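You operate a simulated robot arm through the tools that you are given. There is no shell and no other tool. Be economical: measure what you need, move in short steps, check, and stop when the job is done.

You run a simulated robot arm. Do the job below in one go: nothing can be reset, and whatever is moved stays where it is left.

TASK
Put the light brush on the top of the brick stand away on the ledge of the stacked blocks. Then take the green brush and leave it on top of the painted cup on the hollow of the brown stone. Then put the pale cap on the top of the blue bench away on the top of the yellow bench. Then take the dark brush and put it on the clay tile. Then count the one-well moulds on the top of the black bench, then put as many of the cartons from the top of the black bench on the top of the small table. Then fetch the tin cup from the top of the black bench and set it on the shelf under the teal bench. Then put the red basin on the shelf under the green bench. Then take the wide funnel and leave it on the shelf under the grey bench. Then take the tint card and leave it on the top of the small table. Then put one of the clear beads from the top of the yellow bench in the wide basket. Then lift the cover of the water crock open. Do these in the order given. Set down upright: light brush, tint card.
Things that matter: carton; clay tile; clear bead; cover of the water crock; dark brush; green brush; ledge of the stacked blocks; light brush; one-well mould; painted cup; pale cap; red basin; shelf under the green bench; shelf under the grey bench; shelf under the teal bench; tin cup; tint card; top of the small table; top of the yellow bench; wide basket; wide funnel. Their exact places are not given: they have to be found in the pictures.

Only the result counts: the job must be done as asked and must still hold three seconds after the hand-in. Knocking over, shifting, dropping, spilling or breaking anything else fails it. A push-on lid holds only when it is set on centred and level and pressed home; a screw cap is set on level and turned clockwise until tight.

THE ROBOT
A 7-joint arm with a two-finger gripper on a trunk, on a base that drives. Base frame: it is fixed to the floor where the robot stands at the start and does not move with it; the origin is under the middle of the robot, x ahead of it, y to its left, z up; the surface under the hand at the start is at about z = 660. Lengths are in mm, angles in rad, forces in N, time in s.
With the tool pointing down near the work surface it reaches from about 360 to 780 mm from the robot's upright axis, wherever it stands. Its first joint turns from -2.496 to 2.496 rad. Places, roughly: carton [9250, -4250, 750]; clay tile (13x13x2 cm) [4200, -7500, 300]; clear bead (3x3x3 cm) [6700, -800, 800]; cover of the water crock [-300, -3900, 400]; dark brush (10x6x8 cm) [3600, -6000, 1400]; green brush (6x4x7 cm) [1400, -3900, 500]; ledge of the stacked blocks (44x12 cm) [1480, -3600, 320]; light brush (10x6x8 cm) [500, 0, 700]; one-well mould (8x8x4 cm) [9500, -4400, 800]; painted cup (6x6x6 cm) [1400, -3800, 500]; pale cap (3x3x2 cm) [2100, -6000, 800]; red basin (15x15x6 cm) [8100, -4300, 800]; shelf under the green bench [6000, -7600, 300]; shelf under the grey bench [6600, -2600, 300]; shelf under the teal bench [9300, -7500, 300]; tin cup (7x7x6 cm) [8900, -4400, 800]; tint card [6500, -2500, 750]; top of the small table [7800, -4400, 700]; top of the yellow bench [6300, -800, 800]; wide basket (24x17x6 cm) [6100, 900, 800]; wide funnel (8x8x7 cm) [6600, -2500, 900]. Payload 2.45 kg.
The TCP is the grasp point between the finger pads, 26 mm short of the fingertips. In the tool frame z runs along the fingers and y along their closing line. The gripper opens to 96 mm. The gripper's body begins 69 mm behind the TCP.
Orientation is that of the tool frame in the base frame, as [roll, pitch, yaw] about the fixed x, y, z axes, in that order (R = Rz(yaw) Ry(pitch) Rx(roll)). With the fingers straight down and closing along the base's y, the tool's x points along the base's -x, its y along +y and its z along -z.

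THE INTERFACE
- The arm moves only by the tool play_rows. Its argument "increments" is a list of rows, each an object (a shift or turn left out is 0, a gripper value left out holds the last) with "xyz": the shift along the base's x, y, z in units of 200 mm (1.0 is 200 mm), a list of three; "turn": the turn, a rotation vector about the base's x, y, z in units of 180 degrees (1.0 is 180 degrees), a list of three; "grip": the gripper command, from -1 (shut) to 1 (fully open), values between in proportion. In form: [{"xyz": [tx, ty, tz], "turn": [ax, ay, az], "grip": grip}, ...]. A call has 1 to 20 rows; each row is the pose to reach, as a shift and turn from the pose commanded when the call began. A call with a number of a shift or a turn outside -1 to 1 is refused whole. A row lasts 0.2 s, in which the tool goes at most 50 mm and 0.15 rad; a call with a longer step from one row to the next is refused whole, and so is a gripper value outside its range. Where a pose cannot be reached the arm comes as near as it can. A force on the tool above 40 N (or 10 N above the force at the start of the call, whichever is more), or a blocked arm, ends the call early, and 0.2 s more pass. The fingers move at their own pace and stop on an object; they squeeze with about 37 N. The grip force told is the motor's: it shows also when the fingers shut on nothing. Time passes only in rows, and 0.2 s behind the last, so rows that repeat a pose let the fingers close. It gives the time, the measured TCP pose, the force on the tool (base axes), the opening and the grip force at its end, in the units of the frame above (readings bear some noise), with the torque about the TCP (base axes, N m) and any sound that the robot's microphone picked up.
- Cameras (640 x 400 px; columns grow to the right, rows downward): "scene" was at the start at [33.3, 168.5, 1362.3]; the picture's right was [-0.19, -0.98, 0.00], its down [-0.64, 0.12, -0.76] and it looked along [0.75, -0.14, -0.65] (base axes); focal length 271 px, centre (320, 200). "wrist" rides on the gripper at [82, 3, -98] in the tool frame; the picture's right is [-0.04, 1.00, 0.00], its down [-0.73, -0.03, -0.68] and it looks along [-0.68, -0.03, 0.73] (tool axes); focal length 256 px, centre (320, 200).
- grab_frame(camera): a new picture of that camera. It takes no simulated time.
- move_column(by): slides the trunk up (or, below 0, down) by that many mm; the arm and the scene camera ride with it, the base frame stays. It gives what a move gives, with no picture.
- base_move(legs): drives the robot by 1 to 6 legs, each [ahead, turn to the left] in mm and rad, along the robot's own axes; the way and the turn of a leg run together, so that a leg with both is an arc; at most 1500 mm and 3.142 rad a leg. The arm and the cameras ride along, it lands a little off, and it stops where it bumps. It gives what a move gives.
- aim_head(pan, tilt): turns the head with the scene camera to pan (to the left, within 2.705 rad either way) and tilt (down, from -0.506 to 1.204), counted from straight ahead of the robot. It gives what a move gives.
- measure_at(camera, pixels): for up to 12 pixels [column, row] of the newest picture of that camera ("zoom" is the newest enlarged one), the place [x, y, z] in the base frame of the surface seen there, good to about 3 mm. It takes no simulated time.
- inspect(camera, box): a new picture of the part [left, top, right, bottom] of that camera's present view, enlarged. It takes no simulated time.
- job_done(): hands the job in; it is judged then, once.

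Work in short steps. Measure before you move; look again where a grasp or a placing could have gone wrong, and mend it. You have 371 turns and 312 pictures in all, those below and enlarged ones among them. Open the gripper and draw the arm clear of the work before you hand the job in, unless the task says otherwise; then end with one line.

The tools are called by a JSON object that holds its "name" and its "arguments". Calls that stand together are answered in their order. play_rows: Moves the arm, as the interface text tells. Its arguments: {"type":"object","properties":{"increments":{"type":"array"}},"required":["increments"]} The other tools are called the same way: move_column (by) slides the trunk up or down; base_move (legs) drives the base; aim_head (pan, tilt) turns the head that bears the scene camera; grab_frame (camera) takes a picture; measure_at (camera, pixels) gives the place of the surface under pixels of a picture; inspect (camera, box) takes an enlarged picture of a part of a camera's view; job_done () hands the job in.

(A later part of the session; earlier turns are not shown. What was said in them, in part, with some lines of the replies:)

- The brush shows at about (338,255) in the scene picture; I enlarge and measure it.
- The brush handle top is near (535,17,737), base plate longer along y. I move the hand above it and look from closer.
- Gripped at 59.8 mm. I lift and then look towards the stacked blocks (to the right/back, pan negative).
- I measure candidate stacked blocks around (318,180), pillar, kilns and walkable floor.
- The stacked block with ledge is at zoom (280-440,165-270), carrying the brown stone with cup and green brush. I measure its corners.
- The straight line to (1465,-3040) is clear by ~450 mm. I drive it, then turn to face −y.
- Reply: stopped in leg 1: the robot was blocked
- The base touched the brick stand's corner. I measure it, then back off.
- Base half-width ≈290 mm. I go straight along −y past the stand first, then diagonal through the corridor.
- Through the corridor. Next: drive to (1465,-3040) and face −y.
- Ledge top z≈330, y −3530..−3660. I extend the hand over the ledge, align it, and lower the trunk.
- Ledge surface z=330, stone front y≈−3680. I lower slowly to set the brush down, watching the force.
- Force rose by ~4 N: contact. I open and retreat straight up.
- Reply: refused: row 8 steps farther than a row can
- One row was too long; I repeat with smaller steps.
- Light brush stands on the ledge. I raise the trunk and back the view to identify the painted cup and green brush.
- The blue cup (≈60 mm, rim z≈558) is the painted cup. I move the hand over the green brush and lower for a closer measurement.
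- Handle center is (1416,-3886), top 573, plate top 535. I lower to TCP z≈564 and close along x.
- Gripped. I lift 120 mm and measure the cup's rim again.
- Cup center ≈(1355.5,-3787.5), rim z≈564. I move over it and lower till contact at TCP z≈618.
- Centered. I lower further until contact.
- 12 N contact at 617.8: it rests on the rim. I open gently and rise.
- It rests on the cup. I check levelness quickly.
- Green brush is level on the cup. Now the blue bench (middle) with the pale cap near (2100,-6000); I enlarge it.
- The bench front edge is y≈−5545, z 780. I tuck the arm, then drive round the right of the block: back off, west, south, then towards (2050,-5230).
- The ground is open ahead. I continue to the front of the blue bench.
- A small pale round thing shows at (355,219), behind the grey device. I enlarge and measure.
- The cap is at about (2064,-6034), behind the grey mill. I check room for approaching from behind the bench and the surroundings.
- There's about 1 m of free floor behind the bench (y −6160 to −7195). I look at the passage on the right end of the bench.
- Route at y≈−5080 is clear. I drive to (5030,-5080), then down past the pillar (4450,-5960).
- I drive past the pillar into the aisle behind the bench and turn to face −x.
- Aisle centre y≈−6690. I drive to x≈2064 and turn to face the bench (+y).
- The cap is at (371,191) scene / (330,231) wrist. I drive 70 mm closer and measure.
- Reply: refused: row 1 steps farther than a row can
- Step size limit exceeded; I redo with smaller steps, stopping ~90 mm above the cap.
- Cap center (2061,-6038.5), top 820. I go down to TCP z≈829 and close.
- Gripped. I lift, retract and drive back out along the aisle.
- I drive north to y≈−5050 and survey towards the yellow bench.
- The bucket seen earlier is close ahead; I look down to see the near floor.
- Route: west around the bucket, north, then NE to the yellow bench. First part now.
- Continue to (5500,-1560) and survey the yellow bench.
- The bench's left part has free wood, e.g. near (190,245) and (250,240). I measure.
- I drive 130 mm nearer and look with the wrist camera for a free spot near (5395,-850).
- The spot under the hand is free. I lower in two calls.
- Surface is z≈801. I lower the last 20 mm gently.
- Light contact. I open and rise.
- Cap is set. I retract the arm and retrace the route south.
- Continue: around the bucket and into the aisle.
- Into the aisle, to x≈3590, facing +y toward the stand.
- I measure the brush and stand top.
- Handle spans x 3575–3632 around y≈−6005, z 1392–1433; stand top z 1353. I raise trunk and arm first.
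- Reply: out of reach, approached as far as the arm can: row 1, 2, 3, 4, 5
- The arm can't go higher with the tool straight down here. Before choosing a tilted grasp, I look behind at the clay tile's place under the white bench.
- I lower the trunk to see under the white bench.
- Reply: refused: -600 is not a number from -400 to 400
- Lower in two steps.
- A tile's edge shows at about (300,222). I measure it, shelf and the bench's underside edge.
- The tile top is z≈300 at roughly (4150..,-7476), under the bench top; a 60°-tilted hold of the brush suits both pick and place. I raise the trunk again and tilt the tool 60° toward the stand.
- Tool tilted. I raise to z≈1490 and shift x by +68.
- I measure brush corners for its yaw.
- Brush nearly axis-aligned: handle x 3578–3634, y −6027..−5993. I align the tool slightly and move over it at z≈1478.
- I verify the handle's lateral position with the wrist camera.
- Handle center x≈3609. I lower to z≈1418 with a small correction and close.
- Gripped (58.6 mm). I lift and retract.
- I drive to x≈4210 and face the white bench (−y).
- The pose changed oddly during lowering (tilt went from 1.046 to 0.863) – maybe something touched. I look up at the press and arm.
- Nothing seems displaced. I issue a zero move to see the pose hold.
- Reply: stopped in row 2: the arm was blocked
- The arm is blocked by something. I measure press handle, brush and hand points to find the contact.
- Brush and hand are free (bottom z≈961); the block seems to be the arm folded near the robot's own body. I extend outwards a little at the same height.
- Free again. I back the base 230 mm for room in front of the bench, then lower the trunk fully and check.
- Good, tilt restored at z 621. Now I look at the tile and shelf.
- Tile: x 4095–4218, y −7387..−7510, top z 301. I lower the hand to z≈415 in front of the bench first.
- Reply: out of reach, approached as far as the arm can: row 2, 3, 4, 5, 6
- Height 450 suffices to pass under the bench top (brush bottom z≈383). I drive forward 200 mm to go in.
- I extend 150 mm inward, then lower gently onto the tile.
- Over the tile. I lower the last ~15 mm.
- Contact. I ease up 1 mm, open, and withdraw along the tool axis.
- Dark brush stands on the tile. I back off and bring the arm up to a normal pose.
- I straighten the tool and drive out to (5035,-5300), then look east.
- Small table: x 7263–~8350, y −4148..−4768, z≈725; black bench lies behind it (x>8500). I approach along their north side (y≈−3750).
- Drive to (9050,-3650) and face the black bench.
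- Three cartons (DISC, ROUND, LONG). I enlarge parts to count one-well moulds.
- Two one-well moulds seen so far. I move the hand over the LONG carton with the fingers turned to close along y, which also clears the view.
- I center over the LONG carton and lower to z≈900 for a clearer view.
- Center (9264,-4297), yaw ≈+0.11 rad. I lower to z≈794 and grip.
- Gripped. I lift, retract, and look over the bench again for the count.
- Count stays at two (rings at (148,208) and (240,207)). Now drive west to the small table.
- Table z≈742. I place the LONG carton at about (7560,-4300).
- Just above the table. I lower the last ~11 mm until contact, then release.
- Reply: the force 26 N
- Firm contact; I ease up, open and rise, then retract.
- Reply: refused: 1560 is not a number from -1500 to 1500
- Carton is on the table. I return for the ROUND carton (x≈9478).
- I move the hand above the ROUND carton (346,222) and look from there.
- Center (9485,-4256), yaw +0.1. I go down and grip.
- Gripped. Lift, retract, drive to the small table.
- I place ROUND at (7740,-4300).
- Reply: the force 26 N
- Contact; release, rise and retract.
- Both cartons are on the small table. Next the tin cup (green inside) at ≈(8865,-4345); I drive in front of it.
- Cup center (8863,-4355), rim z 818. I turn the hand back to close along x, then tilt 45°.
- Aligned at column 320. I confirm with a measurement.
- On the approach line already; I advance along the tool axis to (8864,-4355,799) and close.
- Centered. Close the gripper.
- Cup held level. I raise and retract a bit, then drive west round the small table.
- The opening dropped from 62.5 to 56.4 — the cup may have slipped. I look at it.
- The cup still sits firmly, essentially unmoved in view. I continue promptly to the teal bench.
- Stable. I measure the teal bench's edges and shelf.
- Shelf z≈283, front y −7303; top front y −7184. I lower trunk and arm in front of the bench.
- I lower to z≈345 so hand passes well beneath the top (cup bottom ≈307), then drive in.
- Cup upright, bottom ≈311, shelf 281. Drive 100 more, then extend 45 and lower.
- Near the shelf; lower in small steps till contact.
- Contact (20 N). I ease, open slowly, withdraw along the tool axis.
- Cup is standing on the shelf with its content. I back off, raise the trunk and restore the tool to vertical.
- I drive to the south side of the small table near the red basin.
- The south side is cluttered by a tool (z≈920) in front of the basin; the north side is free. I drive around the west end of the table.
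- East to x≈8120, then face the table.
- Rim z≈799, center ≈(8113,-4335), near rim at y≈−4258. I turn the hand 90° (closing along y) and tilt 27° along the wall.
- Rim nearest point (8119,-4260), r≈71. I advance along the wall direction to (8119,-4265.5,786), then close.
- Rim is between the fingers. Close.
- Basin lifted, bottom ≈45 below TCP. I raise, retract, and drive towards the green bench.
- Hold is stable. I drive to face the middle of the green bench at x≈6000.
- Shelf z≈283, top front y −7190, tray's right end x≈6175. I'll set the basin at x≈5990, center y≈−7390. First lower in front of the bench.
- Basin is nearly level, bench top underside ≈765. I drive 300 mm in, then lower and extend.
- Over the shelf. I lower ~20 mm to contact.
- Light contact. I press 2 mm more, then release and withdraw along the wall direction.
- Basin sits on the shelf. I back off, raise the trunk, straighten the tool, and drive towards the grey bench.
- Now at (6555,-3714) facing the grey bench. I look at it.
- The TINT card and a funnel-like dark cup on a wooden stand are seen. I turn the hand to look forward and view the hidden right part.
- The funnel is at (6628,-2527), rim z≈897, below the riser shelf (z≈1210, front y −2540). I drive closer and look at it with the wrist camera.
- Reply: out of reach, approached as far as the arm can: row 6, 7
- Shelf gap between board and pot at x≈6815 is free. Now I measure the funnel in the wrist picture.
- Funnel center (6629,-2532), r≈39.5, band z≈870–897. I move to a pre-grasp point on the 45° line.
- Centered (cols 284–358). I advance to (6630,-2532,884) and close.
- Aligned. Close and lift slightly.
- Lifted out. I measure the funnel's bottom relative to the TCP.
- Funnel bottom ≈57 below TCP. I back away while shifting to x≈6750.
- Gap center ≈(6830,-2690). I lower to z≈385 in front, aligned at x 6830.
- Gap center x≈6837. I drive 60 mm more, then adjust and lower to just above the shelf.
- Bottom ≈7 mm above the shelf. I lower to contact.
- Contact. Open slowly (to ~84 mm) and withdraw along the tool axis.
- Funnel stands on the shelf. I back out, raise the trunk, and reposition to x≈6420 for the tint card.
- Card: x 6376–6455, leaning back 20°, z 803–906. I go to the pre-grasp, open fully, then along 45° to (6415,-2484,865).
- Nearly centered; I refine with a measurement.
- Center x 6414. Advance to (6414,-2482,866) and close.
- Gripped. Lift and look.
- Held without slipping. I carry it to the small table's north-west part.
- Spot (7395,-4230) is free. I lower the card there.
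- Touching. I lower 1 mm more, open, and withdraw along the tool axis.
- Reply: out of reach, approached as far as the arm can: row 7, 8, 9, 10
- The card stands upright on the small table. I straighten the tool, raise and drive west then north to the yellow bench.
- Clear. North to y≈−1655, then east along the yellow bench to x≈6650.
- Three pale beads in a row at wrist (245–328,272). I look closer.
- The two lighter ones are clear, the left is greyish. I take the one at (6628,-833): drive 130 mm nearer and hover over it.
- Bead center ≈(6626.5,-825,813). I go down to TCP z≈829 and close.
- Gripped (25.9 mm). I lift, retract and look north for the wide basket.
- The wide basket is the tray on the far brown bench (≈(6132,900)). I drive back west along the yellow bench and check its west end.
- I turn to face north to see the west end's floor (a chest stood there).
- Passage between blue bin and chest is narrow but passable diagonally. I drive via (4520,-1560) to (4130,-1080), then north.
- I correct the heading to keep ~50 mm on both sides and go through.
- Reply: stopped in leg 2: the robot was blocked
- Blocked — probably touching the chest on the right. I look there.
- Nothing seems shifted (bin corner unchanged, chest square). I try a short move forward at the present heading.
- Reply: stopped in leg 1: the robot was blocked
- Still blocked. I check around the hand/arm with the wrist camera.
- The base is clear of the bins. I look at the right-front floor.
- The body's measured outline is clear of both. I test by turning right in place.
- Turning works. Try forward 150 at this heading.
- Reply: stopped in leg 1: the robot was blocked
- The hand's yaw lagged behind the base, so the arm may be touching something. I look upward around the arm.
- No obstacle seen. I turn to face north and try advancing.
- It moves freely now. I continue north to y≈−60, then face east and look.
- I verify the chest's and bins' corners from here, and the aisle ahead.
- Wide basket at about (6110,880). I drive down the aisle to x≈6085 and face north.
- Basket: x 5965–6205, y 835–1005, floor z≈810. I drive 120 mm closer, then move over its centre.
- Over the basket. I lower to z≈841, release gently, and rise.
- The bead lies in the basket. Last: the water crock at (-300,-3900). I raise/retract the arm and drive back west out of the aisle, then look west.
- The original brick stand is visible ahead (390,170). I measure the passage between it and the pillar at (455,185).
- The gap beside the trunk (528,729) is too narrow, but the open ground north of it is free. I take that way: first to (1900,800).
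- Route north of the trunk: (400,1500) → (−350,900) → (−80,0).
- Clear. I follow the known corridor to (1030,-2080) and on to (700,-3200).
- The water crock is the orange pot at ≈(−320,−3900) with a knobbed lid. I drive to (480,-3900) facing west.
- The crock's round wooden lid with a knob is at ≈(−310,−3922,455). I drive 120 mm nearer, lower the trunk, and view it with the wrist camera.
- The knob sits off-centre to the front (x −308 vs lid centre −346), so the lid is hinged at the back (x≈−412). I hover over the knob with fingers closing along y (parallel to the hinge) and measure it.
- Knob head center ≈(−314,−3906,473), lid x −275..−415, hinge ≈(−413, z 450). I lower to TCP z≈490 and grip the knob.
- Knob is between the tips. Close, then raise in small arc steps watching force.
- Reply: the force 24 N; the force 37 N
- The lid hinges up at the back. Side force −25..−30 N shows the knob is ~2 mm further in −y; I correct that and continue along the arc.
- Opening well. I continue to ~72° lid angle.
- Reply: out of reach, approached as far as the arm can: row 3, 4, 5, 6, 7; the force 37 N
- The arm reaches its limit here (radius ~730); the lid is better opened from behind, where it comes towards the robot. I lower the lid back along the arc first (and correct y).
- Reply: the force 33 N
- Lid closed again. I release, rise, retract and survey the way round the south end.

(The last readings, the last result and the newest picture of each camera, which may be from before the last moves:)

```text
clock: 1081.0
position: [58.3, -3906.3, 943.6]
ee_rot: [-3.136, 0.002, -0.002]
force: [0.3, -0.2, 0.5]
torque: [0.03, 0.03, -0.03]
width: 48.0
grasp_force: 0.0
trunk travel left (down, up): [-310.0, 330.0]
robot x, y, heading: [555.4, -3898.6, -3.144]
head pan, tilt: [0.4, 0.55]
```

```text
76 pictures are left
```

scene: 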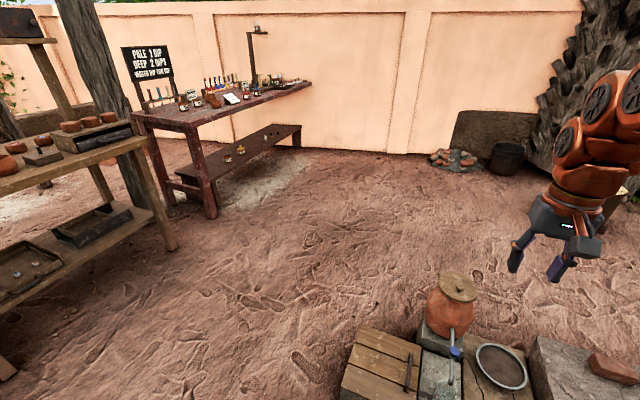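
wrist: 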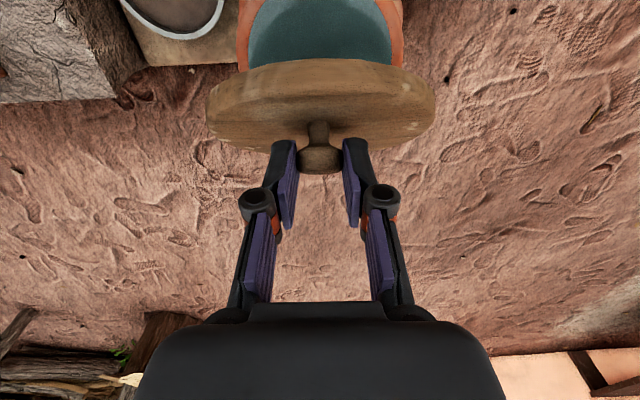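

{"name": "measure_at", "arguments": {"camera": "scene", "pixels": [[215, 215], [180, 245], [300, 145], [150, 250], [280, 250], [400, 200], [350, 300], [345, 385], [430, 165], [470, 260], [30, 370]]}}

```text
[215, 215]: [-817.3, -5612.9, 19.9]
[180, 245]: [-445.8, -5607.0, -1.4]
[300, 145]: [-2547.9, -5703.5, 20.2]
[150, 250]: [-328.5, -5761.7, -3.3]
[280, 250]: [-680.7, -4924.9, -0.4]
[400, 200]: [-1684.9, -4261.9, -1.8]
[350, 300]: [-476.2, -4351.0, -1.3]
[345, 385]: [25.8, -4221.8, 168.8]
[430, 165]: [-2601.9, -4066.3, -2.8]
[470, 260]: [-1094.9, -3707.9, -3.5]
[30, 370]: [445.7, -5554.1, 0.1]
```

Free ground south and behind. I drive around to (−1000,−3907) and face +x.

{"name": "base_move", "arguments": {"legs": [[0, 1.457], [907, 0], [0, -1.526], [1404, 0], [0, -1.436], [794, 0]]}}

{"name": "base_move", "arguments": {"legs": [[0, -1.62]]}}

{"name": "aim_head", "arguments": {"pan": 0.0, "tilt": 0.7}}

{"name": "grab_frame", "arguments": {"camera": "scene"}}

```text
clock: 1107.2
position: [-1027.7, -3461.3, 943.8]
ee_rot: [-3.136, 0.003, -1.496]
force: [0.7, 1.5, 0.1]
torque: [-0.03, 0.0, 0.0]
width: 48.1
grasp_force: 0.0
trunk travel left (down, up): [-310.0, 330.0]
robot x, y, heading: [-985.0, -3955.1, 1.658]
head pan, tilt: [0.4, 0.55]
```

```text
clock: 1111.5
position: [-490.8, -3928.3, 944.5]
ee_rot: [-3.136, 0.002, -3.102]
force: [1.5, 0.1, 0.9]
torque: [-0.02, 0.0, -0.01]
width: 47.8
grasp_force: 0.0
trunk travel left (down, up): [-310.0, 330.0]
robot x, y, heading: [-986.3, -3954.0, 0.042]
head pan, tilt: [0.4, 0.55]
```

```text
clock: 1112.3
position: [-489.7, -3928.3, 945.3]
ee_rot: [-3.137, 0.0, -3.103]
force: [-0.8, -1.1, -0.3]
torque: [-0.03, -0.02, -0.01]
width: 48.2
grasp_force: 0.1
trunk travel left (down, up): [-310.0, 330.0]
robot x, y, heading: [-986.1, -3951.6, 0.048]
head pan, tilt: [0.0, 0.7]
```

```text
75 pictures are left
```

scene: 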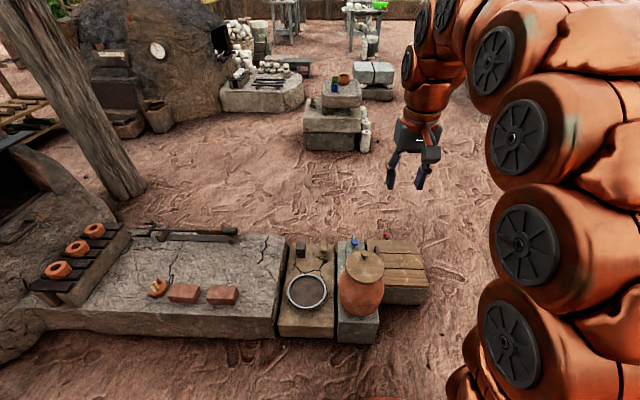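

Good position behind the crock. I lower the trunk and bring the hand over the knob.

{"name": "move_column", "arguments": {"by": -250}}

{"name": "play_rows", "arguments": {"increments": [{"xyz": [0.2, 0.03, 0], "turn": [0, 0, -0.0123]}, {"xyz": [0.4, 0.06, 0], "turn": [0, 0, -0.0123]}, {"xyz": [0.6, 0.09, 0], "turn": [0, 0, -0.0123]}, {"xyz": [0.8, 0.105, 0], "turn": [0, 0, -0.0123]}, {"xyz": [0.88, 0.105, -0.2], "turn": [0, 0, -0.0123]}, {"xyz": [0.88, 0.105, -0.4], "turn": [0, 0, -0.0123]}, {"xyz": [0.88, 0.105, -0.6], "turn": [0, 0, -0.0123], "grip": -0.2}, {"xyz": [0.88, 0.105, -0.68], "turn": [0, 0, -0.0123], "grip": -0.2}, {"xyz": [0.88, 0.105, -0.68], "turn": [0, 0, -0.0123], "grip": -0.2}]}}

{"name": "grab_frame", "arguments": {"camera": "wrist"}}

```text
clock: 1114.9
position: [-490.1, -3928.4, 694.2]
ee_rot: [-3.137, 0.002, -3.103]
force: [-0.3, 0.0, 0.0]
torque: [0.02, -0.01, -0.02]
width: 48.0
grasp_force: 0.0
trunk travel left (down, up): [-60.0, 580.0]
robot x, y, heading: [-983.5, -3951.8, 0.05]
head pan, tilt: [0.0, 0.7]
```

```text
clock: 1116.9
position: [-312.3, -3907.9, 558.5]
ee_rot: [-3.136, 0.003, -3.141]
force: [0.3, -0.4, 0.1]
torque: [0.02, -0.02, 0.02]
width: 38.3
grasp_force: 0.0
out of reach, approached as far as the arm can: row 4, 5
trunk travel left (down, up): [-60.0, 580.0]
robot x, y, heading: [-986.4, -3953.8, 0.044]
head pan, tilt: [0.0, 0.7]
```

```text
74 pictures are left
```

wrist: 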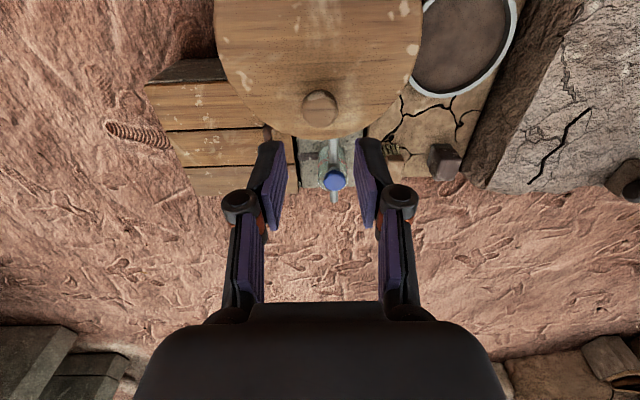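

{"name": "measure_at", "arguments": {"camera": "wrist", "pixels": [[319, 108], [305, 108], [334, 108], [319, 95], [319, 122], [319, 50], [319, 10]]}}

```text
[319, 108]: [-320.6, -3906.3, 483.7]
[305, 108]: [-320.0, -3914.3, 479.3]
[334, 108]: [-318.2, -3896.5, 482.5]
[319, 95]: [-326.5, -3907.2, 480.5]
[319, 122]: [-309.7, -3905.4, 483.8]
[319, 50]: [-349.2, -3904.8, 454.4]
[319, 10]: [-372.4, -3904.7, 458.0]
```

Knob at (−316,−3906.5). I descend and grip it.

{"name": "play_rows", "arguments": {"increments": [{"xyz": [-0.014, 0.004, -0.12]}, {"xyz": [-0.014, 0.004, -0.24]}, {"xyz": [-0.014, 0.004, -0.335]}, {"xyz": [-0.014, 0.004, -0.335]}, {"xyz": [-0.014, 0.004, -0.335], "grip": -0.5}, {"xyz": [-0.014, 0.004, -0.335], "grip": -1}, {"xyz": [-0.014, 0.004, -0.335], "grip": -1}, {"xyz": [-0.014, 0.004, -0.335], "grip": -1}]}}

{"name": "grab_frame", "arguments": {"camera": "wrist"}}

```text
clock: 1118.7
position: [-316.2, -3907.0, 490.4]
ee_rot: [-3.136, 0.003, 3.14]
force: [1.8, 5.1, 0.1]
torque: [0.1, -0.05, -0.04]
width: 24.4
grasp_force: 45.1
trunk travel left (down, up): [-60.0, 580.0]
robot x, y, heading: [-983.8, -3952.8, 0.041]
head pan, tilt: [0.0, 0.7]
```

```text
73 pictures are left
```

wrist: 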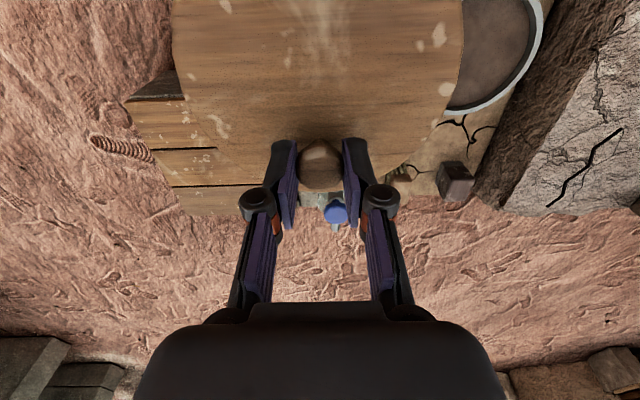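

Lateral force is small. I raise along the arc to ~57° lid angle.

{"name": "play_rows", "arguments": {"increments": [{"xyz": [-0.0175, 0, 0.0585]}, {"xyz": [-0.0425, 0, 0.115]}, {"xyz": [-0.0715, 0, 0.165]}, {"xyz": [-0.105, 0, 0.21]}, {"xyz": [-0.152, 0, 0.26]}, {"xyz": [-0.205, 0, 0.3]}, {"xyz": [-0.26, 0, 0.335]}, {"xyz": [-0.32, 0, 0.3625]}, {"xyz": [-0.32, 0, 0.3625]}]}}

{"name": "inspect", "arguments": {"camera": "scene", "box": [290, 170, 450, 340]}}

{"name": "grab_frame", "arguments": {"camera": "wrist"}}

```text
clock: 1120.7
position: [-381.1, -3907.4, 564.6]
ee_rot: [-3.136, 0.004, 3.141]
force: [15.8, -15.9, 13.3]
torque: [-0.4, -1.28, -0.1]
width: 24.3
grasp_force: 45.0
trunk travel left (down, up): [-60.0, 580.0]
robot x, y, heading: [-983.3, -3953.9, 0.042]
head pan, tilt: [0.0, 0.7]
```

```text
2.35 times, centred on (370, 255) of scene
```

zoom: 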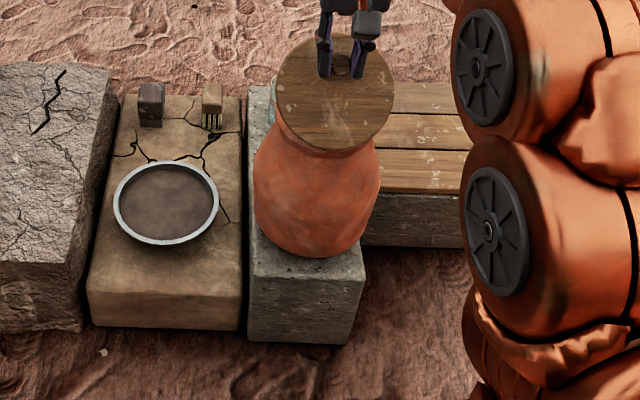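

```text
71 pictures are left
```

wrist: 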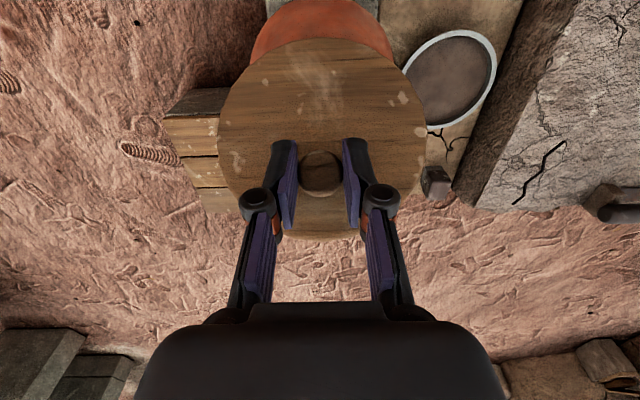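

Force suggests a slightly larger radius (~3 mm). I continue with that correction to ~94° lid angle.

{"name": "play_rows", "arguments": {"increments": [{"xyz": [-0.03, -0.004, 0.026]}, {"xyz": [-0.0615, -0.004, 0.036]}, {"xyz": [-0.095, -0.004, 0.042]}, {"xyz": [-0.1285, -0.004, 0.0455]}, {"xyz": [-0.165, -0.004, 0.0465]}, {"xyz": [-0.197, -0.004, 0.046]}, {"xyz": [-0.197, -0.004, 0.046]}]}}

{"name": "inspect", "arguments": {"camera": "scene", "box": [290, 150, 450, 320]}}

{"name": "grab_frame", "arguments": {"camera": "wrist"}}

```text
clock: 1122.3
position: [-421.1, -3907.5, 574.1]
ee_rot: [-3.137, 0.004, 3.141]
force: [5.5, -9.4, 14.2]
torque: [-0.21, -0.62, -0.1]
width: 24.3
grasp_force: 44.5
trunk travel left (down, up): [-60.0, 580.0]
robot x, y, heading: [-982.4, -3955.9, 0.039]
head pan, tilt: [0.0, 0.7]
```

```text
2.35 times, centred on (370, 235) of scene
```

zoom: 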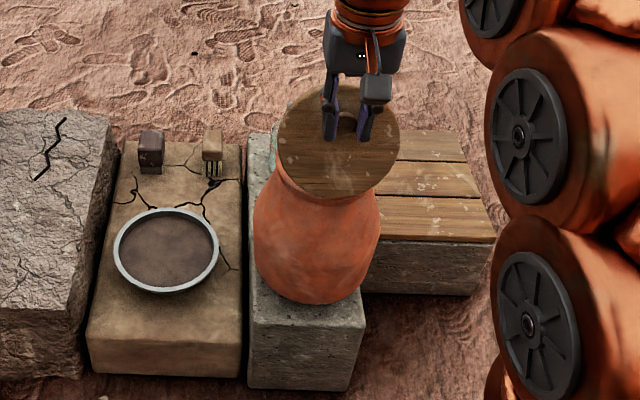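

```text
69 pictures are left
```

wrist: 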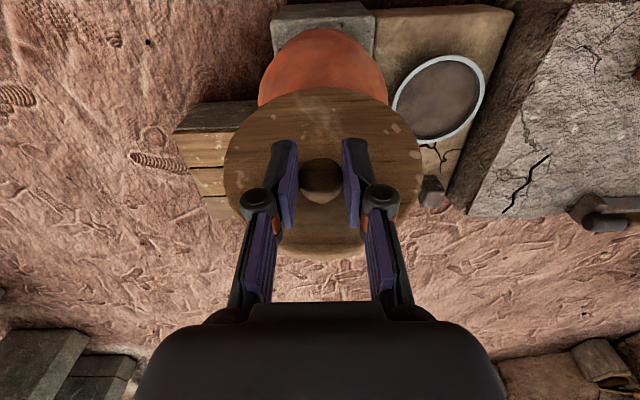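

About 80°. I carry on past vertical to ~100°.

{"name": "play_rows", "arguments": {"increments": [{"xyz": [-0.035, -0.002, 0.012]}, {"xyz": [-0.07, -0.002, 0.008]}, {"xyz": [-0.105, -0.002, 0.0]}, {"xyz": [-0.1385, -0.002, -0.011]}, {"xyz": [-0.17, -0.002, -0.024]}, {"xyz": [-0.2035, -0.002, -0.04]}, {"xyz": [-0.2035, -0.002, -0.04]}]}}

{"name": "inspect", "arguments": {"camera": "scene", "box": [290, 150, 450, 320]}}

{"name": "grab_frame", "arguments": {"camera": "wrist"}}

```text
clock: 1123.9
position: [-460.5, -3907.6, 564.7]
ee_rot: [-3.136, 0.001, -3.141]
force: [0.0, -0.5, -1.2]
torque: [0.01, 0.0, -0.03]
width: 0.1
grasp_force: 28.4
trunk travel left (down, up): [-60.0, 580.0]
robot x, y, heading: [-983.8, -3953.4, 0.047]
head pan, tilt: [0.0, 0.7]
```

```text
2.35 times, centred on (370, 235) of scene
```

zoom: 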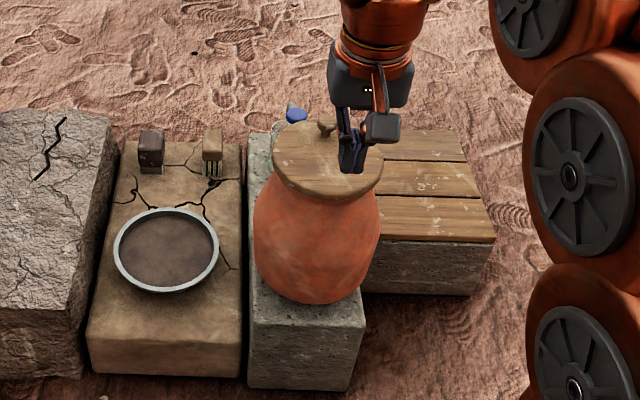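

```text
67 pictures are left
```

wrist: 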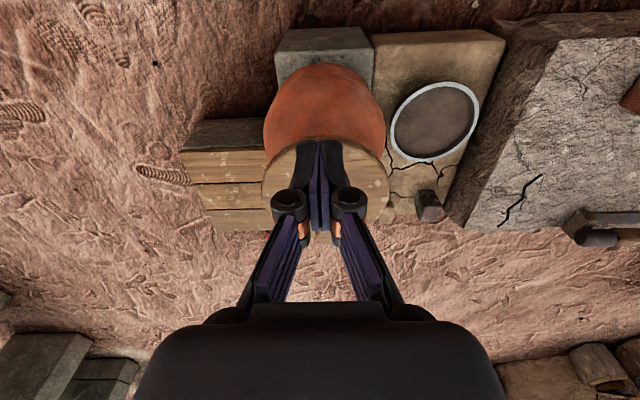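

The knob slipped: fitting the measured points gives the hinge at ≈(−427, z 441), R≈116 (lid was at only ~71°). I hover again over the knob to redo it with the right arc.

{"name": "play_rows", "arguments": {"increments": [{"xyz": [0, 0, 0.15]}, {"xyz": [0.15, 0, 0.2], "grip": -0.2}, {"xyz": [0.35, 0, 0.2], "grip": -0.2}, {"xyz": [0.55, 0, 0.15], "grip": -0.2}, {"xyz": [0.725, 0, 0.05], "grip": -0.2}, {"xyz": [0.725, 0, -0.05], "grip": -0.2}, {"xyz": [0.725, 0, -0.05], "grip": -0.2}]}}

{"name": "grab_frame", "arguments": {"camera": "wrist"}}

{"name": "measure_at", "arguments": {"camera": "wrist", "pixels": [[319, 108], [319, 95], [319, 122], [305, 108], [334, 108], [319, 20]]}}

```text
clock: 1125.5
position: [-316.3, -3905.8, 553.9]
ee_rot: [-3.136, 0.001, -3.141]
force: [0.7, 0.1, -0.3]
torque: [-0.02, 0.02, -0.01]
width: 38.5
grasp_force: 0.0
trunk travel left (down, up): [-60.0, 580.0]
robot x, y, heading: [-984.8, -3953.6, 0.046]
head pan, tilt: [0.0, 0.7]
```

```text
66 pictures are left
```

wrist: 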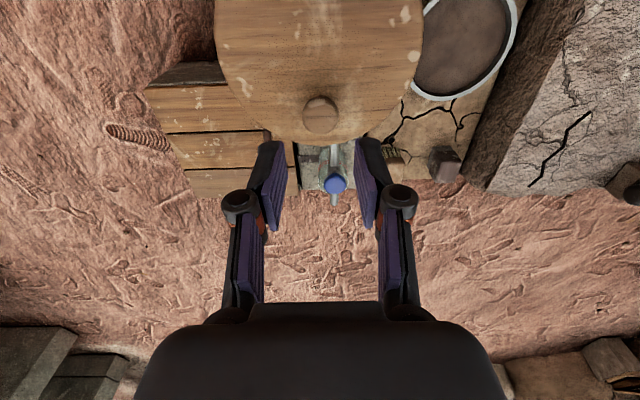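

```text
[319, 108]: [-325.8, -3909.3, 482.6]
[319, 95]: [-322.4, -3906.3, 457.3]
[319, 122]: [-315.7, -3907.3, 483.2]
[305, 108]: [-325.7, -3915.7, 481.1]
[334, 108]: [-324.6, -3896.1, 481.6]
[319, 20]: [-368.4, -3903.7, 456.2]
```

Knob unchanged. Grip again, slightly deeper (TCP z≈488).

{"name": "play_rows", "arguments": {"increments": [{"xyz": [0, -0.006, -0.12]}, {"xyz": [0, -0.006, -0.24]}, {"xyz": [0, -0.006, -0.328]}, {"xyz": [0, -0.006, -0.328]}, {"xyz": [0, -0.006, -0.328], "grip": -0.5}, {"xyz": [0, -0.006, -0.328], "grip": -1}, {"xyz": [0, -0.006, -0.328], "grip": -1}, {"xyz": [0, -0.006, -0.328], "grip": -1}]}}

{"name": "play_rows", "arguments": {"increments": [{"xyz": [-0.031, 0, 0.0855]}, {"xyz": [-0.0815, 0, 0.1725]}, {"xyz": [-0.1465, 0, 0.2495]}, {"xyz": [-0.2235, 0, 0.3145]}, {"xyz": [-0.265, 0, 0.341]}, {"xyz": [-0.3105, 0, 0.365]}, {"xyz": [-0.358, 0, 0.384]}, {"xyz": [-0.4055, 0, 0.3995]}, {"xyz": [-0.4055, 0, 0.3995]}]}}

{"name": "grab_frame", "arguments": {"camera": "wrist"}}

```text
clock: 1127.3
position: [-317.2, -3908.4, 489.6]
ee_rot: [-3.139, 0.003, -3.14]
force: [3.7, 33.3, 2.5]
torque: [0.38, -0.03, 0.04]
width: 24.4
grasp_force: 44.9
trunk travel left (down, up): [-60.0, 580.0]
robot x, y, heading: [-985.3, -3956.1, 0.049]
head pan, tilt: [0.0, 0.7]
```

```text
clock: 1129.3
position: [-397.3, -3907.5, 570.6]
ee_rot: [-3.14, 0.002, -3.141]
force: [9.4, 33.8, 2.9]
torque: [0.69, -1.13, 0.38]
width: 24.8
grasp_force: 45.3
trunk travel left (down, up): [-60.0, 580.0]
robot x, y, heading: [-982.6, -3955.4, 0.048]
head pan, tilt: [0.0, 0.7]
```

```text
65 pictures are left
```

wrist: 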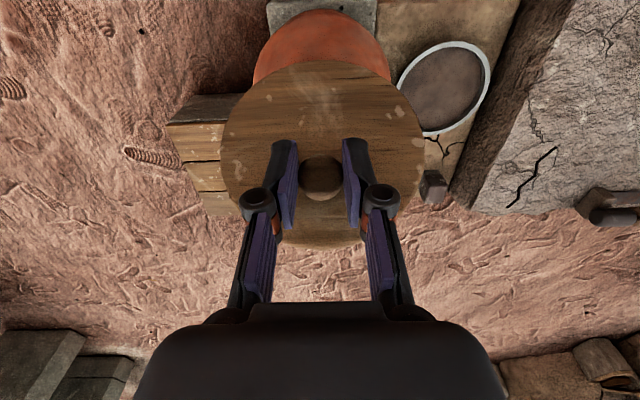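

Now ~59°. Correct y by +2 mm and continue gently to a≈95 (lid ~79°).

{"name": "play_rows", "arguments": {"increments": [{"xyz": [-0.03, 0.008, 0.006]}, {"xyz": [-0.065, 0.01, 0.012]}, {"xyz": [-0.099, 0.01, 0.0175]}, {"xyz": [-0.125, 0.01, 0.0185]}, {"xyz": [-0.15, 0.01, 0.0195]}, {"xyz": [-0.175, 0.01, 0.0185]}, {"xyz": [-0.2, 0.01, 0.0175]}, {"xyz": [-0.2, 0.01, 0.0175]}]}}

{"name": "grab_frame", "arguments": {"camera": "wrist"}}

{"name": "inspect", "arguments": {"camera": "scene", "box": [290, 150, 450, 320]}}

```text
clock: 1131.1
position: [-437.8, -3909.7, 571.2]
ee_rot: [-3.135, 0.001, 3.14]
force: [-0.2, -0.3, -0.3]
torque: [0.01, 0.0, 0.0]
width: 0.0
grasp_force: 27.1
trunk travel left (down, up): [-60.0, 580.0]
robot x, y, heading: [-984.3, -3952.0, 0.045]
head pan, tilt: [0.0, 0.7]
```

```text
64 pictures are left
```

wrist: 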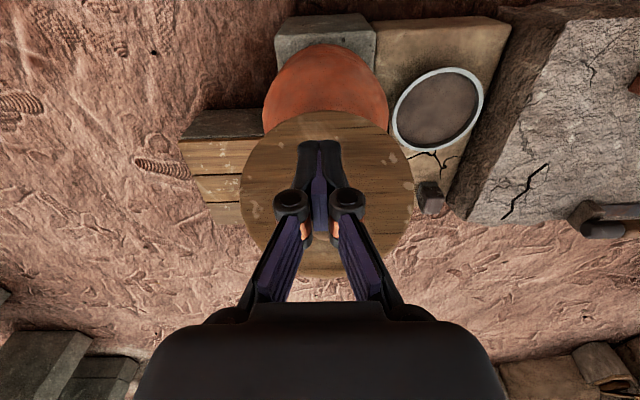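

```text
2.35 times, centred on (370, 235) of scene
```

zoom: 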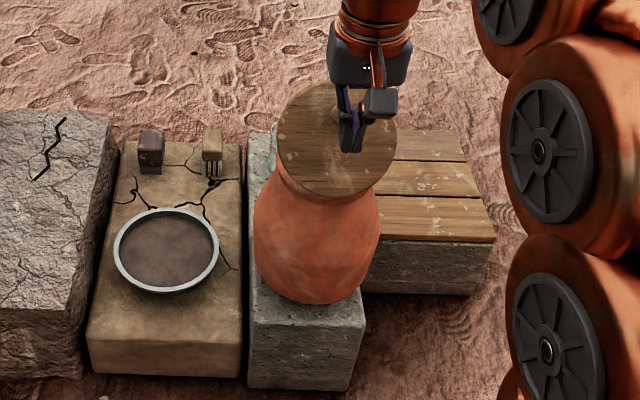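

It slipped again but the lid still stands open at this moment. I let 0.6 s pass without moving and look.

{"name": "play_rows", "arguments": {"increments": [{"xyz": [0, 0, 0]}, {"xyz": [0, 0, 0]}, {"xyz": [0, 0, 0]}]}}

{"name": "inspect", "arguments": {"camera": "scene", "box": [290, 150, 450, 320]}}

```text
clock: 1131.9
position: [-437.2, -3906.6, 573.6]
ee_rot: [-3.136, 0.0, 3.141]
force: [-0.5, -1.2, -0.3]
torque: [-0.05, 0.02, 0.02]
width: 0.0
grasp_force: 28.4
trunk travel left (down, up): [-60.0, 580.0]
robot x, y, heading: [-985.1, -3954.0, 0.048]
head pan, tilt: [0.0, 0.7]
```

```text
2.35 times, centred on (370, 235) of scene
```

zoom: 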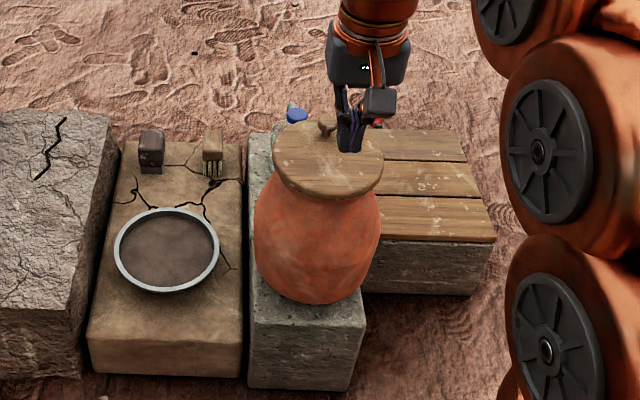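

The lid falls shut slowly when let go, and the slip came from side imbalance plus the pivoting knob. From this side I can tilt the tool along with the lid. I regrip the knob with better centering.

{"name": "play_rows", "arguments": {"increments": [{"xyz": [0, 0, 0.15]}, {"xyz": [0.15, 0, 0.2], "grip": -0.2}, {"xyz": [0.35, 0, 0.2], "grip": -0.2}, {"xyz": [0.55, 0, 0.1], "grip": -0.2}, {"xyz": [0.607, 0, -0.05], "grip": -0.2}, {"xyz": [0.607, -0.003, -0.2], "grip": -0.2}, {"xyz": [0.607, -0.003, -0.35], "grip": -0.2}, {"xyz": [0.607, -0.003, -0.415], "grip": -0.2}, {"xyz": [0.607, -0.003, -0.415], "grip": -0.2}]}}

{"name": "play_rows", "arguments": {"increments": [{"grip": -0.4}, {"grip": -1}, {"grip": -1}, {"grip": -1}]}}

```text
clock: 1133.9
position: [-314.1, -3906.3, 490.1]
ee_rot: [-3.137, 0.002, -3.141]
force: [-0.3, -0.6, -0.3]
torque: [0.0, 0.01, 0.02]
width: 38.2
grasp_force: 0.0
trunk travel left (down, up): [-60.0, 580.0]
robot x, y, heading: [-985.4, -3950.6, 0.041]
head pan, tilt: [0.0, 0.7]
```

```text
clock: 1134.9
position: [-314.7, -3907.4, 489.3]
ee_rot: [-3.134, 0.003, 3.14]
force: [-0.3, -2.9, -0.6]
torque: [-0.05, 0.01, 0.01]
width: 24.2
grasp_force: 45.1
trunk travel left (down, up): [-60.0, 580.0]
robot x, y, heading: [-983.9, -3955.1, 0.047]
head pan, tilt: [0.0, 0.7]
```

Centered (side force −3 N). I lift along the arc while tilting the tool with the lid, to ~60°.

{"name": "play_rows", "arguments": {"increments": [{"xyz": [-0.015, 0, 0.047], "turn": [0, -0.0117, 0]}, {"xyz": [-0.0345, 0, 0.0915], "turn": [0, -0.0233, 0]}, {"xyz": [-0.058, 0, 0.134], "turn": [0, -0.035, 0]}, {"xyz": [-0.085, 0, 0.1755], "turn": [0, -0.0467, 0]}, {"xyz": [-0.1495, 0, 0.251], "turn": [0, -0.07, 0]}, {"xyz": [-0.226, 0, 0.314], "turn": [0, -0.0933, 0]}, {"xyz": [-0.313, 0, 0.3635], "turn": [0, -0.1167, 0]}, {"xyz": [-0.36, 0, 0.3815], "turn": [0, -0.1286, 0]}, {"xyz": [-0.407, 0, 0.398], "turn": [0, -0.1406, 0]}, {"xyz": [-0.407, 0, 0.398], "turn": [0, -0.1406, 0]}]}}

{"name": "grab_frame", "arguments": {"camera": "wrist"}}

```text
clock: 1137.1
position: [-398.1, -3907.4, 569.9]
ee_rot: [-3.134, 0.442, 3.138]
force: [2.8, -5.4, -9.4]
torque: [-0.11, -0.56, -0.05]
width: 25.0
grasp_force: 44.7
trunk travel left (down, up): [-60.0, 580.0]
robot x, y, heading: [-982.6, -3952.4, 0.043]
head pan, tilt: [0.0, 0.7]
```

```text
61 pictures are left
```

wrist: 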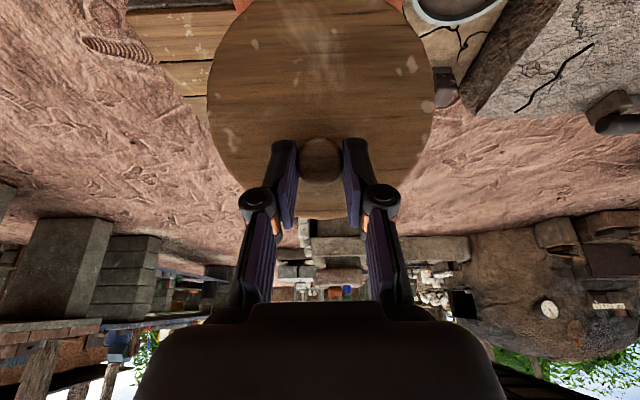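

Forces small. Continue to ~80° and check.

{"name": "play_rows", "arguments": {"increments": [{"xyz": [-0.05, 0, 0.01], "turn": [0, -0.0117, 0]}, {"xyz": [-0.0995, 0, 0.0185], "turn": [0, -0.0233, 0]}, {"xyz": [-0.15, 0, 0.0205], "turn": [0, -0.035, 0]}, {"xyz": [-0.2005, 0, 0.0195], "turn": [0, -0.0467, 0]}, {"xyz": [-0.2005, 0, 0.0195], "turn": [0, -0.0467, 0]}]}}

{"name": "grab_frame", "arguments": {"camera": "wrist"}}

{"name": "inspect", "arguments": {"camera": "scene", "box": [290, 150, 450, 320]}}

```text
clock: 1138.3
position: [-437.1, -3907.1, 573.3]
ee_rot: [-3.136, 0.591, 3.139]
force: [6.9, -7.4, 1.2]
torque: [-0.19, -0.92, -0.08]
width: 24.9
grasp_force: 44.9
trunk travel left (down, up): [-60.0, 580.0]
robot x, y, heading: [-978.7, -3948.6, 0.046]
head pan, tilt: [0.0, 0.7]
```

```text
60 pictures are left
```

wrist: 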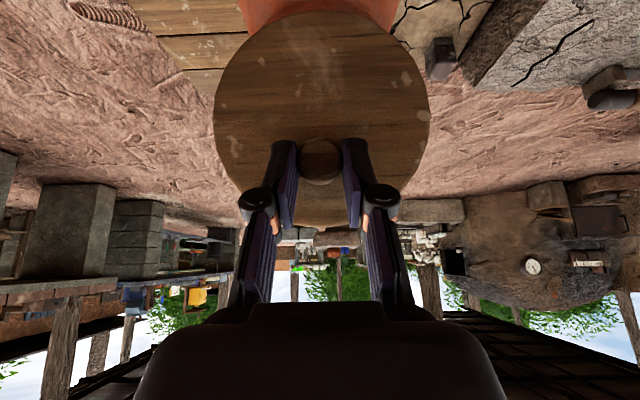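

```text
2.35 times, centred on (370, 235) of scene
```

zoom: 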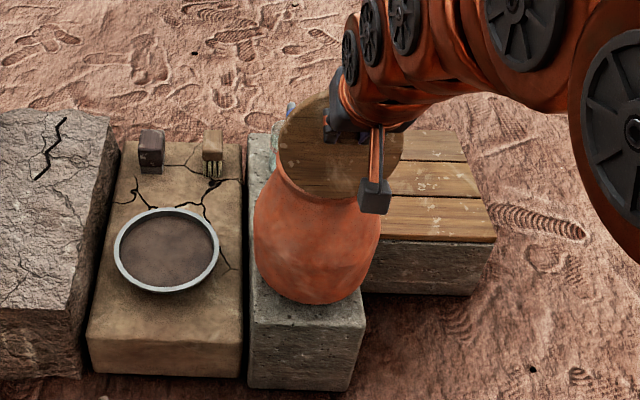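

Holding. I go on past vertical to ~100°.

{"name": "play_rows", "arguments": {"increments": [{"xyz": [-0.051, 0, -0.004], "turn": [0, -0.0117, 0]}, {"xyz": [-0.1005, 0, -0.014], "turn": [0, -0.0233, 0]}, {"xyz": [-0.135, 0, -0.024], "turn": [0, -0.0315, 0]}, {"xyz": [-0.1685, 0, -0.035], "turn": [0, -0.0397, 0]}, {"xyz": [-0.1685, 0, -0.035], "turn": [0, -0.0397, 0]}]}}

{"name": "grab_frame", "arguments": {"camera": "wrist"}}

{"name": "inspect", "arguments": {"camera": "scene", "box": [290, 150, 450, 320]}}

```text
clock: 1139.5
position: [-471.2, -3907.5, 565.9]
ee_rot: [-3.137, 0.713, 3.139]
force: [10.1, -13.3, -3.1]
torque: [-0.14, -1.04, -0.29]
width: 24.9
grasp_force: 45.2
trunk travel left (down, up): [-60.0, 580.0]
robot x, y, heading: [-985.5, -3952.8, 0.046]
head pan, tilt: [0.0, 0.7]
```

```text
58 pictures are left
```

wrist: 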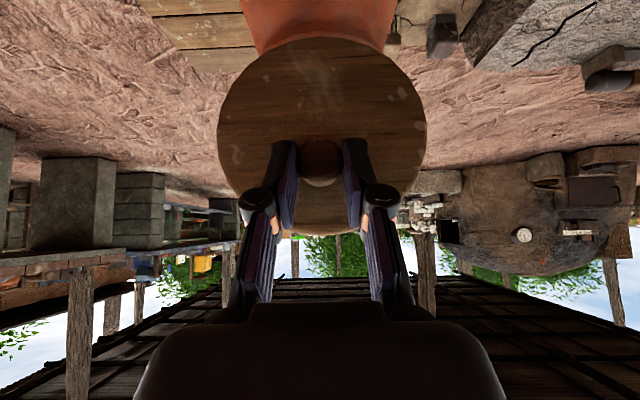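

```text
2.35 times, centred on (370, 235) of scene
```

zoom: 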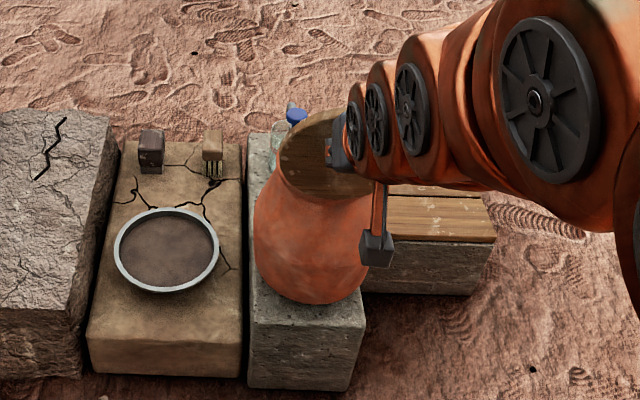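

I measure the lid's plane to get its angle.

{"name": "measure_at", "arguments": {"camera": "wrist", "pixels": [[250, 70], [390, 70], [320, 50], [320, 100], [240, 120], [400, 120], [250, 180], [390, 180], [400, 200], [320, 228]]}}

```text
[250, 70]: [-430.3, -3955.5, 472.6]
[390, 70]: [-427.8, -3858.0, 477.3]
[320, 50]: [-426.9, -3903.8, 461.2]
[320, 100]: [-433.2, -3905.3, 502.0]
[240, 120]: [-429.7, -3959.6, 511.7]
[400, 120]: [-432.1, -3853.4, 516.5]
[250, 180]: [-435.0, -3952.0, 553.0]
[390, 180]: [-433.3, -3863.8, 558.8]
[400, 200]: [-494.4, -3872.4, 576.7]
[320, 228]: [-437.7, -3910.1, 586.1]
```

The lid leans back ~5° past vertical. I push ~8° further.

{"name": "play_rows", "arguments": {"increments": [{"xyz": [-0.025, 0, -0.009], "turn": [0, -0.006, 0]}, {"xyz": [-0.05, 0, -0.02], "turn": [0, -0.0123, 0]}, {"xyz": [-0.073, 0, -0.032], "turn": [0, -0.018, 0]}, {"xyz": [-0.073, 0, -0.032], "turn": [0, -0.018, 0]}]}}

{"name": "grab_frame", "arguments": {"camera": "wrist"}}

{"name": "measure_at", "arguments": {"camera": "wrist", "pixels": [[320, 60], [320, 100], [250, 180], [390, 180], [250, 80], [390, 80]]}}

```text
clock: 1140.5
position: [-485.5, -3905.8, 560.7]
ee_rot: [-3.137, 0.774, 3.139]
force: [16.0, -13.8, -5.3]
torque: [-0.19, -1.39, -0.23]
width: 24.8
grasp_force: 44.9
trunk travel left (down, up): [-60.0, 580.0]
robot x, y, heading: [-984.0, -3951.8, 0.042]
head pan, tilt: [0.0, 0.7]
```

```text
56 pictures are left
```

wrist: 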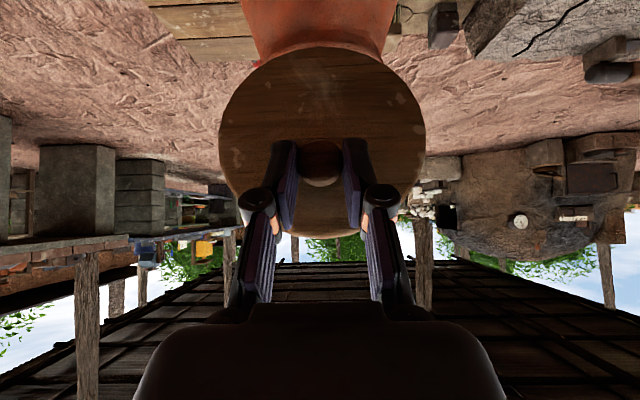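

```text
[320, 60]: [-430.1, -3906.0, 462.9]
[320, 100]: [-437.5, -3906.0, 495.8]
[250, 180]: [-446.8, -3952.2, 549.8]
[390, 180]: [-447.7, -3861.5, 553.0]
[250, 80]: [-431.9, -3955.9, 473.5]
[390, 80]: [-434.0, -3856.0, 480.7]
```

Now ~101°. I push a little more to see whether there's a stop.

{"name": "play_rows", "arguments": {"increments": [{"xyz": [-0.025, 0, -0.013], "turn": [0, -0.006, 0]}, {"xyz": [-0.053, 0, -0.029], "turn": [0, -0.012, 0]}, {"xyz": [-0.053, 0, -0.029], "turn": [0, -0.012, 0]}]}}

{"name": "grab_frame", "arguments": {"camera": "wrist"}}

{"name": "measure_at", "arguments": {"camera": "wrist", "pixels": [[320, 60], [320, 100], [250, 180], [390, 180], [250, 80], [390, 80]]}}

```text
clock: 1141.2
position: [-484.2, -3906.9, 558.8]
ee_rot: [-3.137, 0.784, 3.135]
force: [12.4, -2.9, -16.5]
torque: [-0.05, -0.55, -0.07]
width: 25.0
grasp_force: 44.9
out of reach, approached as far as the arm can: row 1, 2, 3
trunk travel left (down, up): [-60.0, 580.0]
robot x, y, heading: [-985.3, -3959.3, 0.045]
head pan, tilt: [0.0, 0.7]
stopped in row 3: the force on the tool passed its limit at 42 N (the readings are from after the stop); the commanded pose is now the measured one
```

```text
55 pictures are left
```

wrist: 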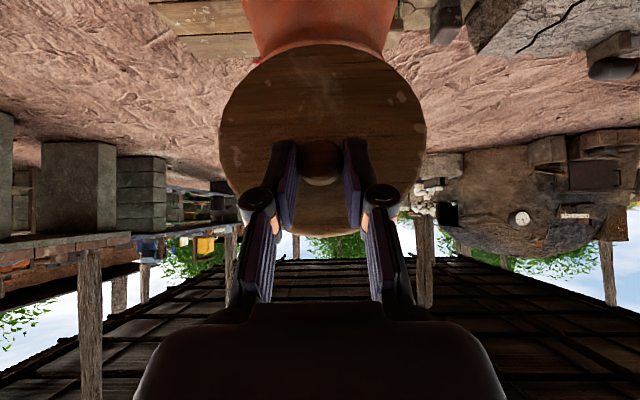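

```text
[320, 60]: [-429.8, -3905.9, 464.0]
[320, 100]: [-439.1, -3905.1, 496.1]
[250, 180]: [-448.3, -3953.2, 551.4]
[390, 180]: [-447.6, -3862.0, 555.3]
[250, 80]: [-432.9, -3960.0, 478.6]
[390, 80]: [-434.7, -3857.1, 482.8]
```

Beyond 101° the arm folds. I open the fingers here, then back the base to withdraw.

{"name": "play_rows", "arguments": {"increments": [{"grip": -0.3}, {"grip": 0}, {"grip": 0}]}}

{"name": "grab_frame", "arguments": {"camera": "wrist"}}

{"name": "measure_at", "arguments": {"camera": "wrist", "pixels": [[320, 60], [320, 100], [250, 120], [390, 120], [250, 80], [390, 80]]}}

```text
clock: 1142.0
position: [-484.6, -3907.5, 561.4]
ee_rot: [-3.136, 0.786, 3.139]
force: [0.2, 0.0, 0.0]
torque: [-0.03, 0.02, -0.02]
width: 48.3
grasp_force: 0.1
trunk travel left (down, up): [-60.0, 580.0]
robot x, y, heading: [-983.8, -3953.0, 0.044]
head pan, tilt: [0.0, 0.7]
```

```text
54 pictures are left
```

wrist: 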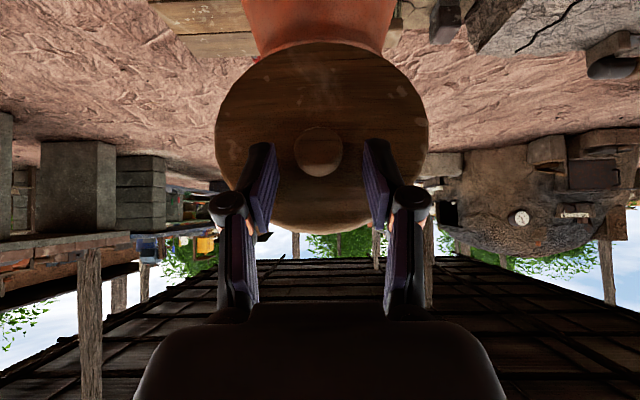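

```text
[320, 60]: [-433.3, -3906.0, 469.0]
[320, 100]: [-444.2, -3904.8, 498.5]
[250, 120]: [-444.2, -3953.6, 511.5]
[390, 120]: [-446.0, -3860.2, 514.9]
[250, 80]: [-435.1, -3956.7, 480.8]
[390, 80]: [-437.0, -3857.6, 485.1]
```

The lid is leaning further back by itself (~107°). I back off 250 mm.

{"name": "base_move", "arguments": {"legs": [[-250, 0]]}}

{"name": "play_rows", "arguments": {"increments": [{"xyz": [0, 0, 0.1], "turn": [0, 0.04, 0]}, {"xyz": [0, 0, 0.2], "turn": [0, 0.08, 0]}, {"xyz": [0, 0, 0.3], "turn": [0, 0.12, 0]}, {"xyz": [0, 0, 0.4], "turn": [0, 0.16, 0]}, {"xyz": [0, 0, 0.5], "turn": [0, 0.2, 0]}, {"xyz": [0, 0, 0.6], "turn": [0, 0.245, 0]}, {"xyz": [0, 0, 0.8], "turn": [0, 0.245, 0]}]}}

{"name": "inspect", "arguments": {"camera": "scene", "box": [280, 130, 480, 330]}}

```text
clock: 1143.8
position: [-736.5, -3918.6, 561.9]
ee_rot: [-3.139, 0.785, 3.132]
force: [0.9, 0.1, 0.8]
torque: [0.03, -0.02, 0.03]
width: 48.1
grasp_force: 0.1
trunk travel left (down, up): [-60.0, 580.0]
robot x, y, heading: [-1232.4, -3965.6, 0.038]
head pan, tilt: [0.0, 0.7]
```

```text
clock: 1145.4
position: [-735.5, -3920.8, 722.2]
ee_rot: [-3.131, 0.015, 3.135]
force: [0.3, -0.4, 0.1]
torque: [0.0, 0.01, -0.03]
width: 48.2
grasp_force: 0.0
trunk travel left (down, up): [-60.0, 580.0]
robot x, y, heading: [-1236.2, -3965.3, 0.038]
head pan, tilt: [0.0, 0.7]
```

```text
2.00 times, centred on (380, 230) of scene
```

zoom: 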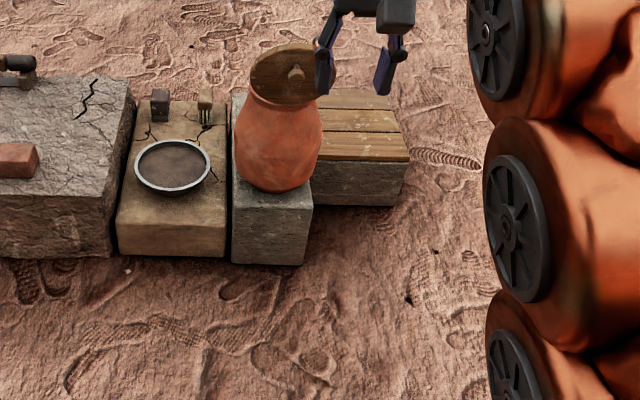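

The lid stays open. I measure its angle and confirm stability after a moment.

{"name": "measure_at", "arguments": {"camera": "zoom", "pixels": [[265, 95], [262, 75], [275, 60], [300, 95], [290, 55]]}}

{"name": "play_rows", "arguments": {"increments": [{"xyz": [0, 0, 0]}, {"xyz": [0, 0, 0]}, {"xyz": [0, 0, 0]}, {"xyz": [0, 0, 0]}, {"xyz": [0, 0, 0]}, {"xyz": [0, 0, 0]}, {"xyz": [0, 0, 0]}, {"xyz": [0, 0, 0]}, {"xyz": [0, 0, 0]}, {"xyz": [0, 0, 0]}]}}

{"name": "inspect", "arguments": {"camera": "scene", "box": [330, 140, 430, 240]}}

{"name": "measure_at", "arguments": {"camera": "zoom", "pixels": [[220, 200], [210, 150], [260, 90], [330, 210], [300, 70], [270, 230]]}}

```text
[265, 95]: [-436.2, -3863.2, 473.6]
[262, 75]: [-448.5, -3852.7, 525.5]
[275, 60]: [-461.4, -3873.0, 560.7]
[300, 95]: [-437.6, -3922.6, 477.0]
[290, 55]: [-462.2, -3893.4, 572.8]
```

```text
clock: 1147.6
position: [-734.1, -3920.7, 722.8]
ee_rot: [-3.132, 0.017, 3.135]
force: [-0.2, 0.4, 0.6]
torque: [-0.03, 0.0, 0.0]
width: 48.0
grasp_force: 0.1
trunk travel left (down, up): [-60.0, 580.0]
robot x, y, heading: [-1232.9, -3964.9, 0.034]
head pan, tilt: [0.0, 0.7]
```

```text
4.00 times, centred on (380, 190) of scene
```

zoom: 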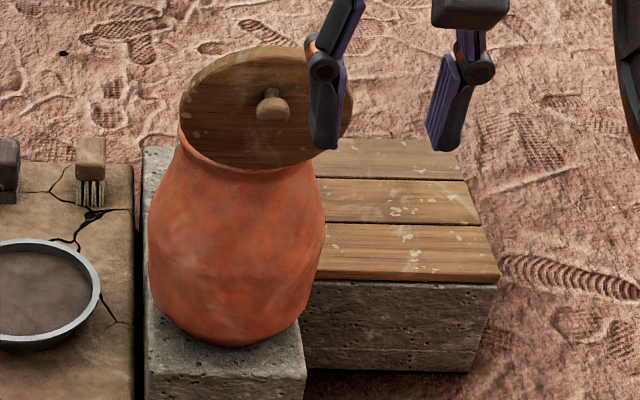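

```text
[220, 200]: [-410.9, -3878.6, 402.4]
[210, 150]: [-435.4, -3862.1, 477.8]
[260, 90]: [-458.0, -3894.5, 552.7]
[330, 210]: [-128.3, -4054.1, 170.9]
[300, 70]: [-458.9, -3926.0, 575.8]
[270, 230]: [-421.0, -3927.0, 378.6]
```

The cover stays open at about 105° over two seconds, the gripper is open and the arm is clear, so I hand in.

{"name": "job_done", "arguments": {}}

```text
The job is handed in.
```

I did all twelve steps in the order given and handed the job in. The cover of the water crock was standing open on its own, leaning back about 15° past upright. I counted two one-well moulds and moved two cartons, and the base touched something several times (once at the brick stand, the rest in the gap between the chest and the blue bins). I checked the chest and bins, and neither had moved.
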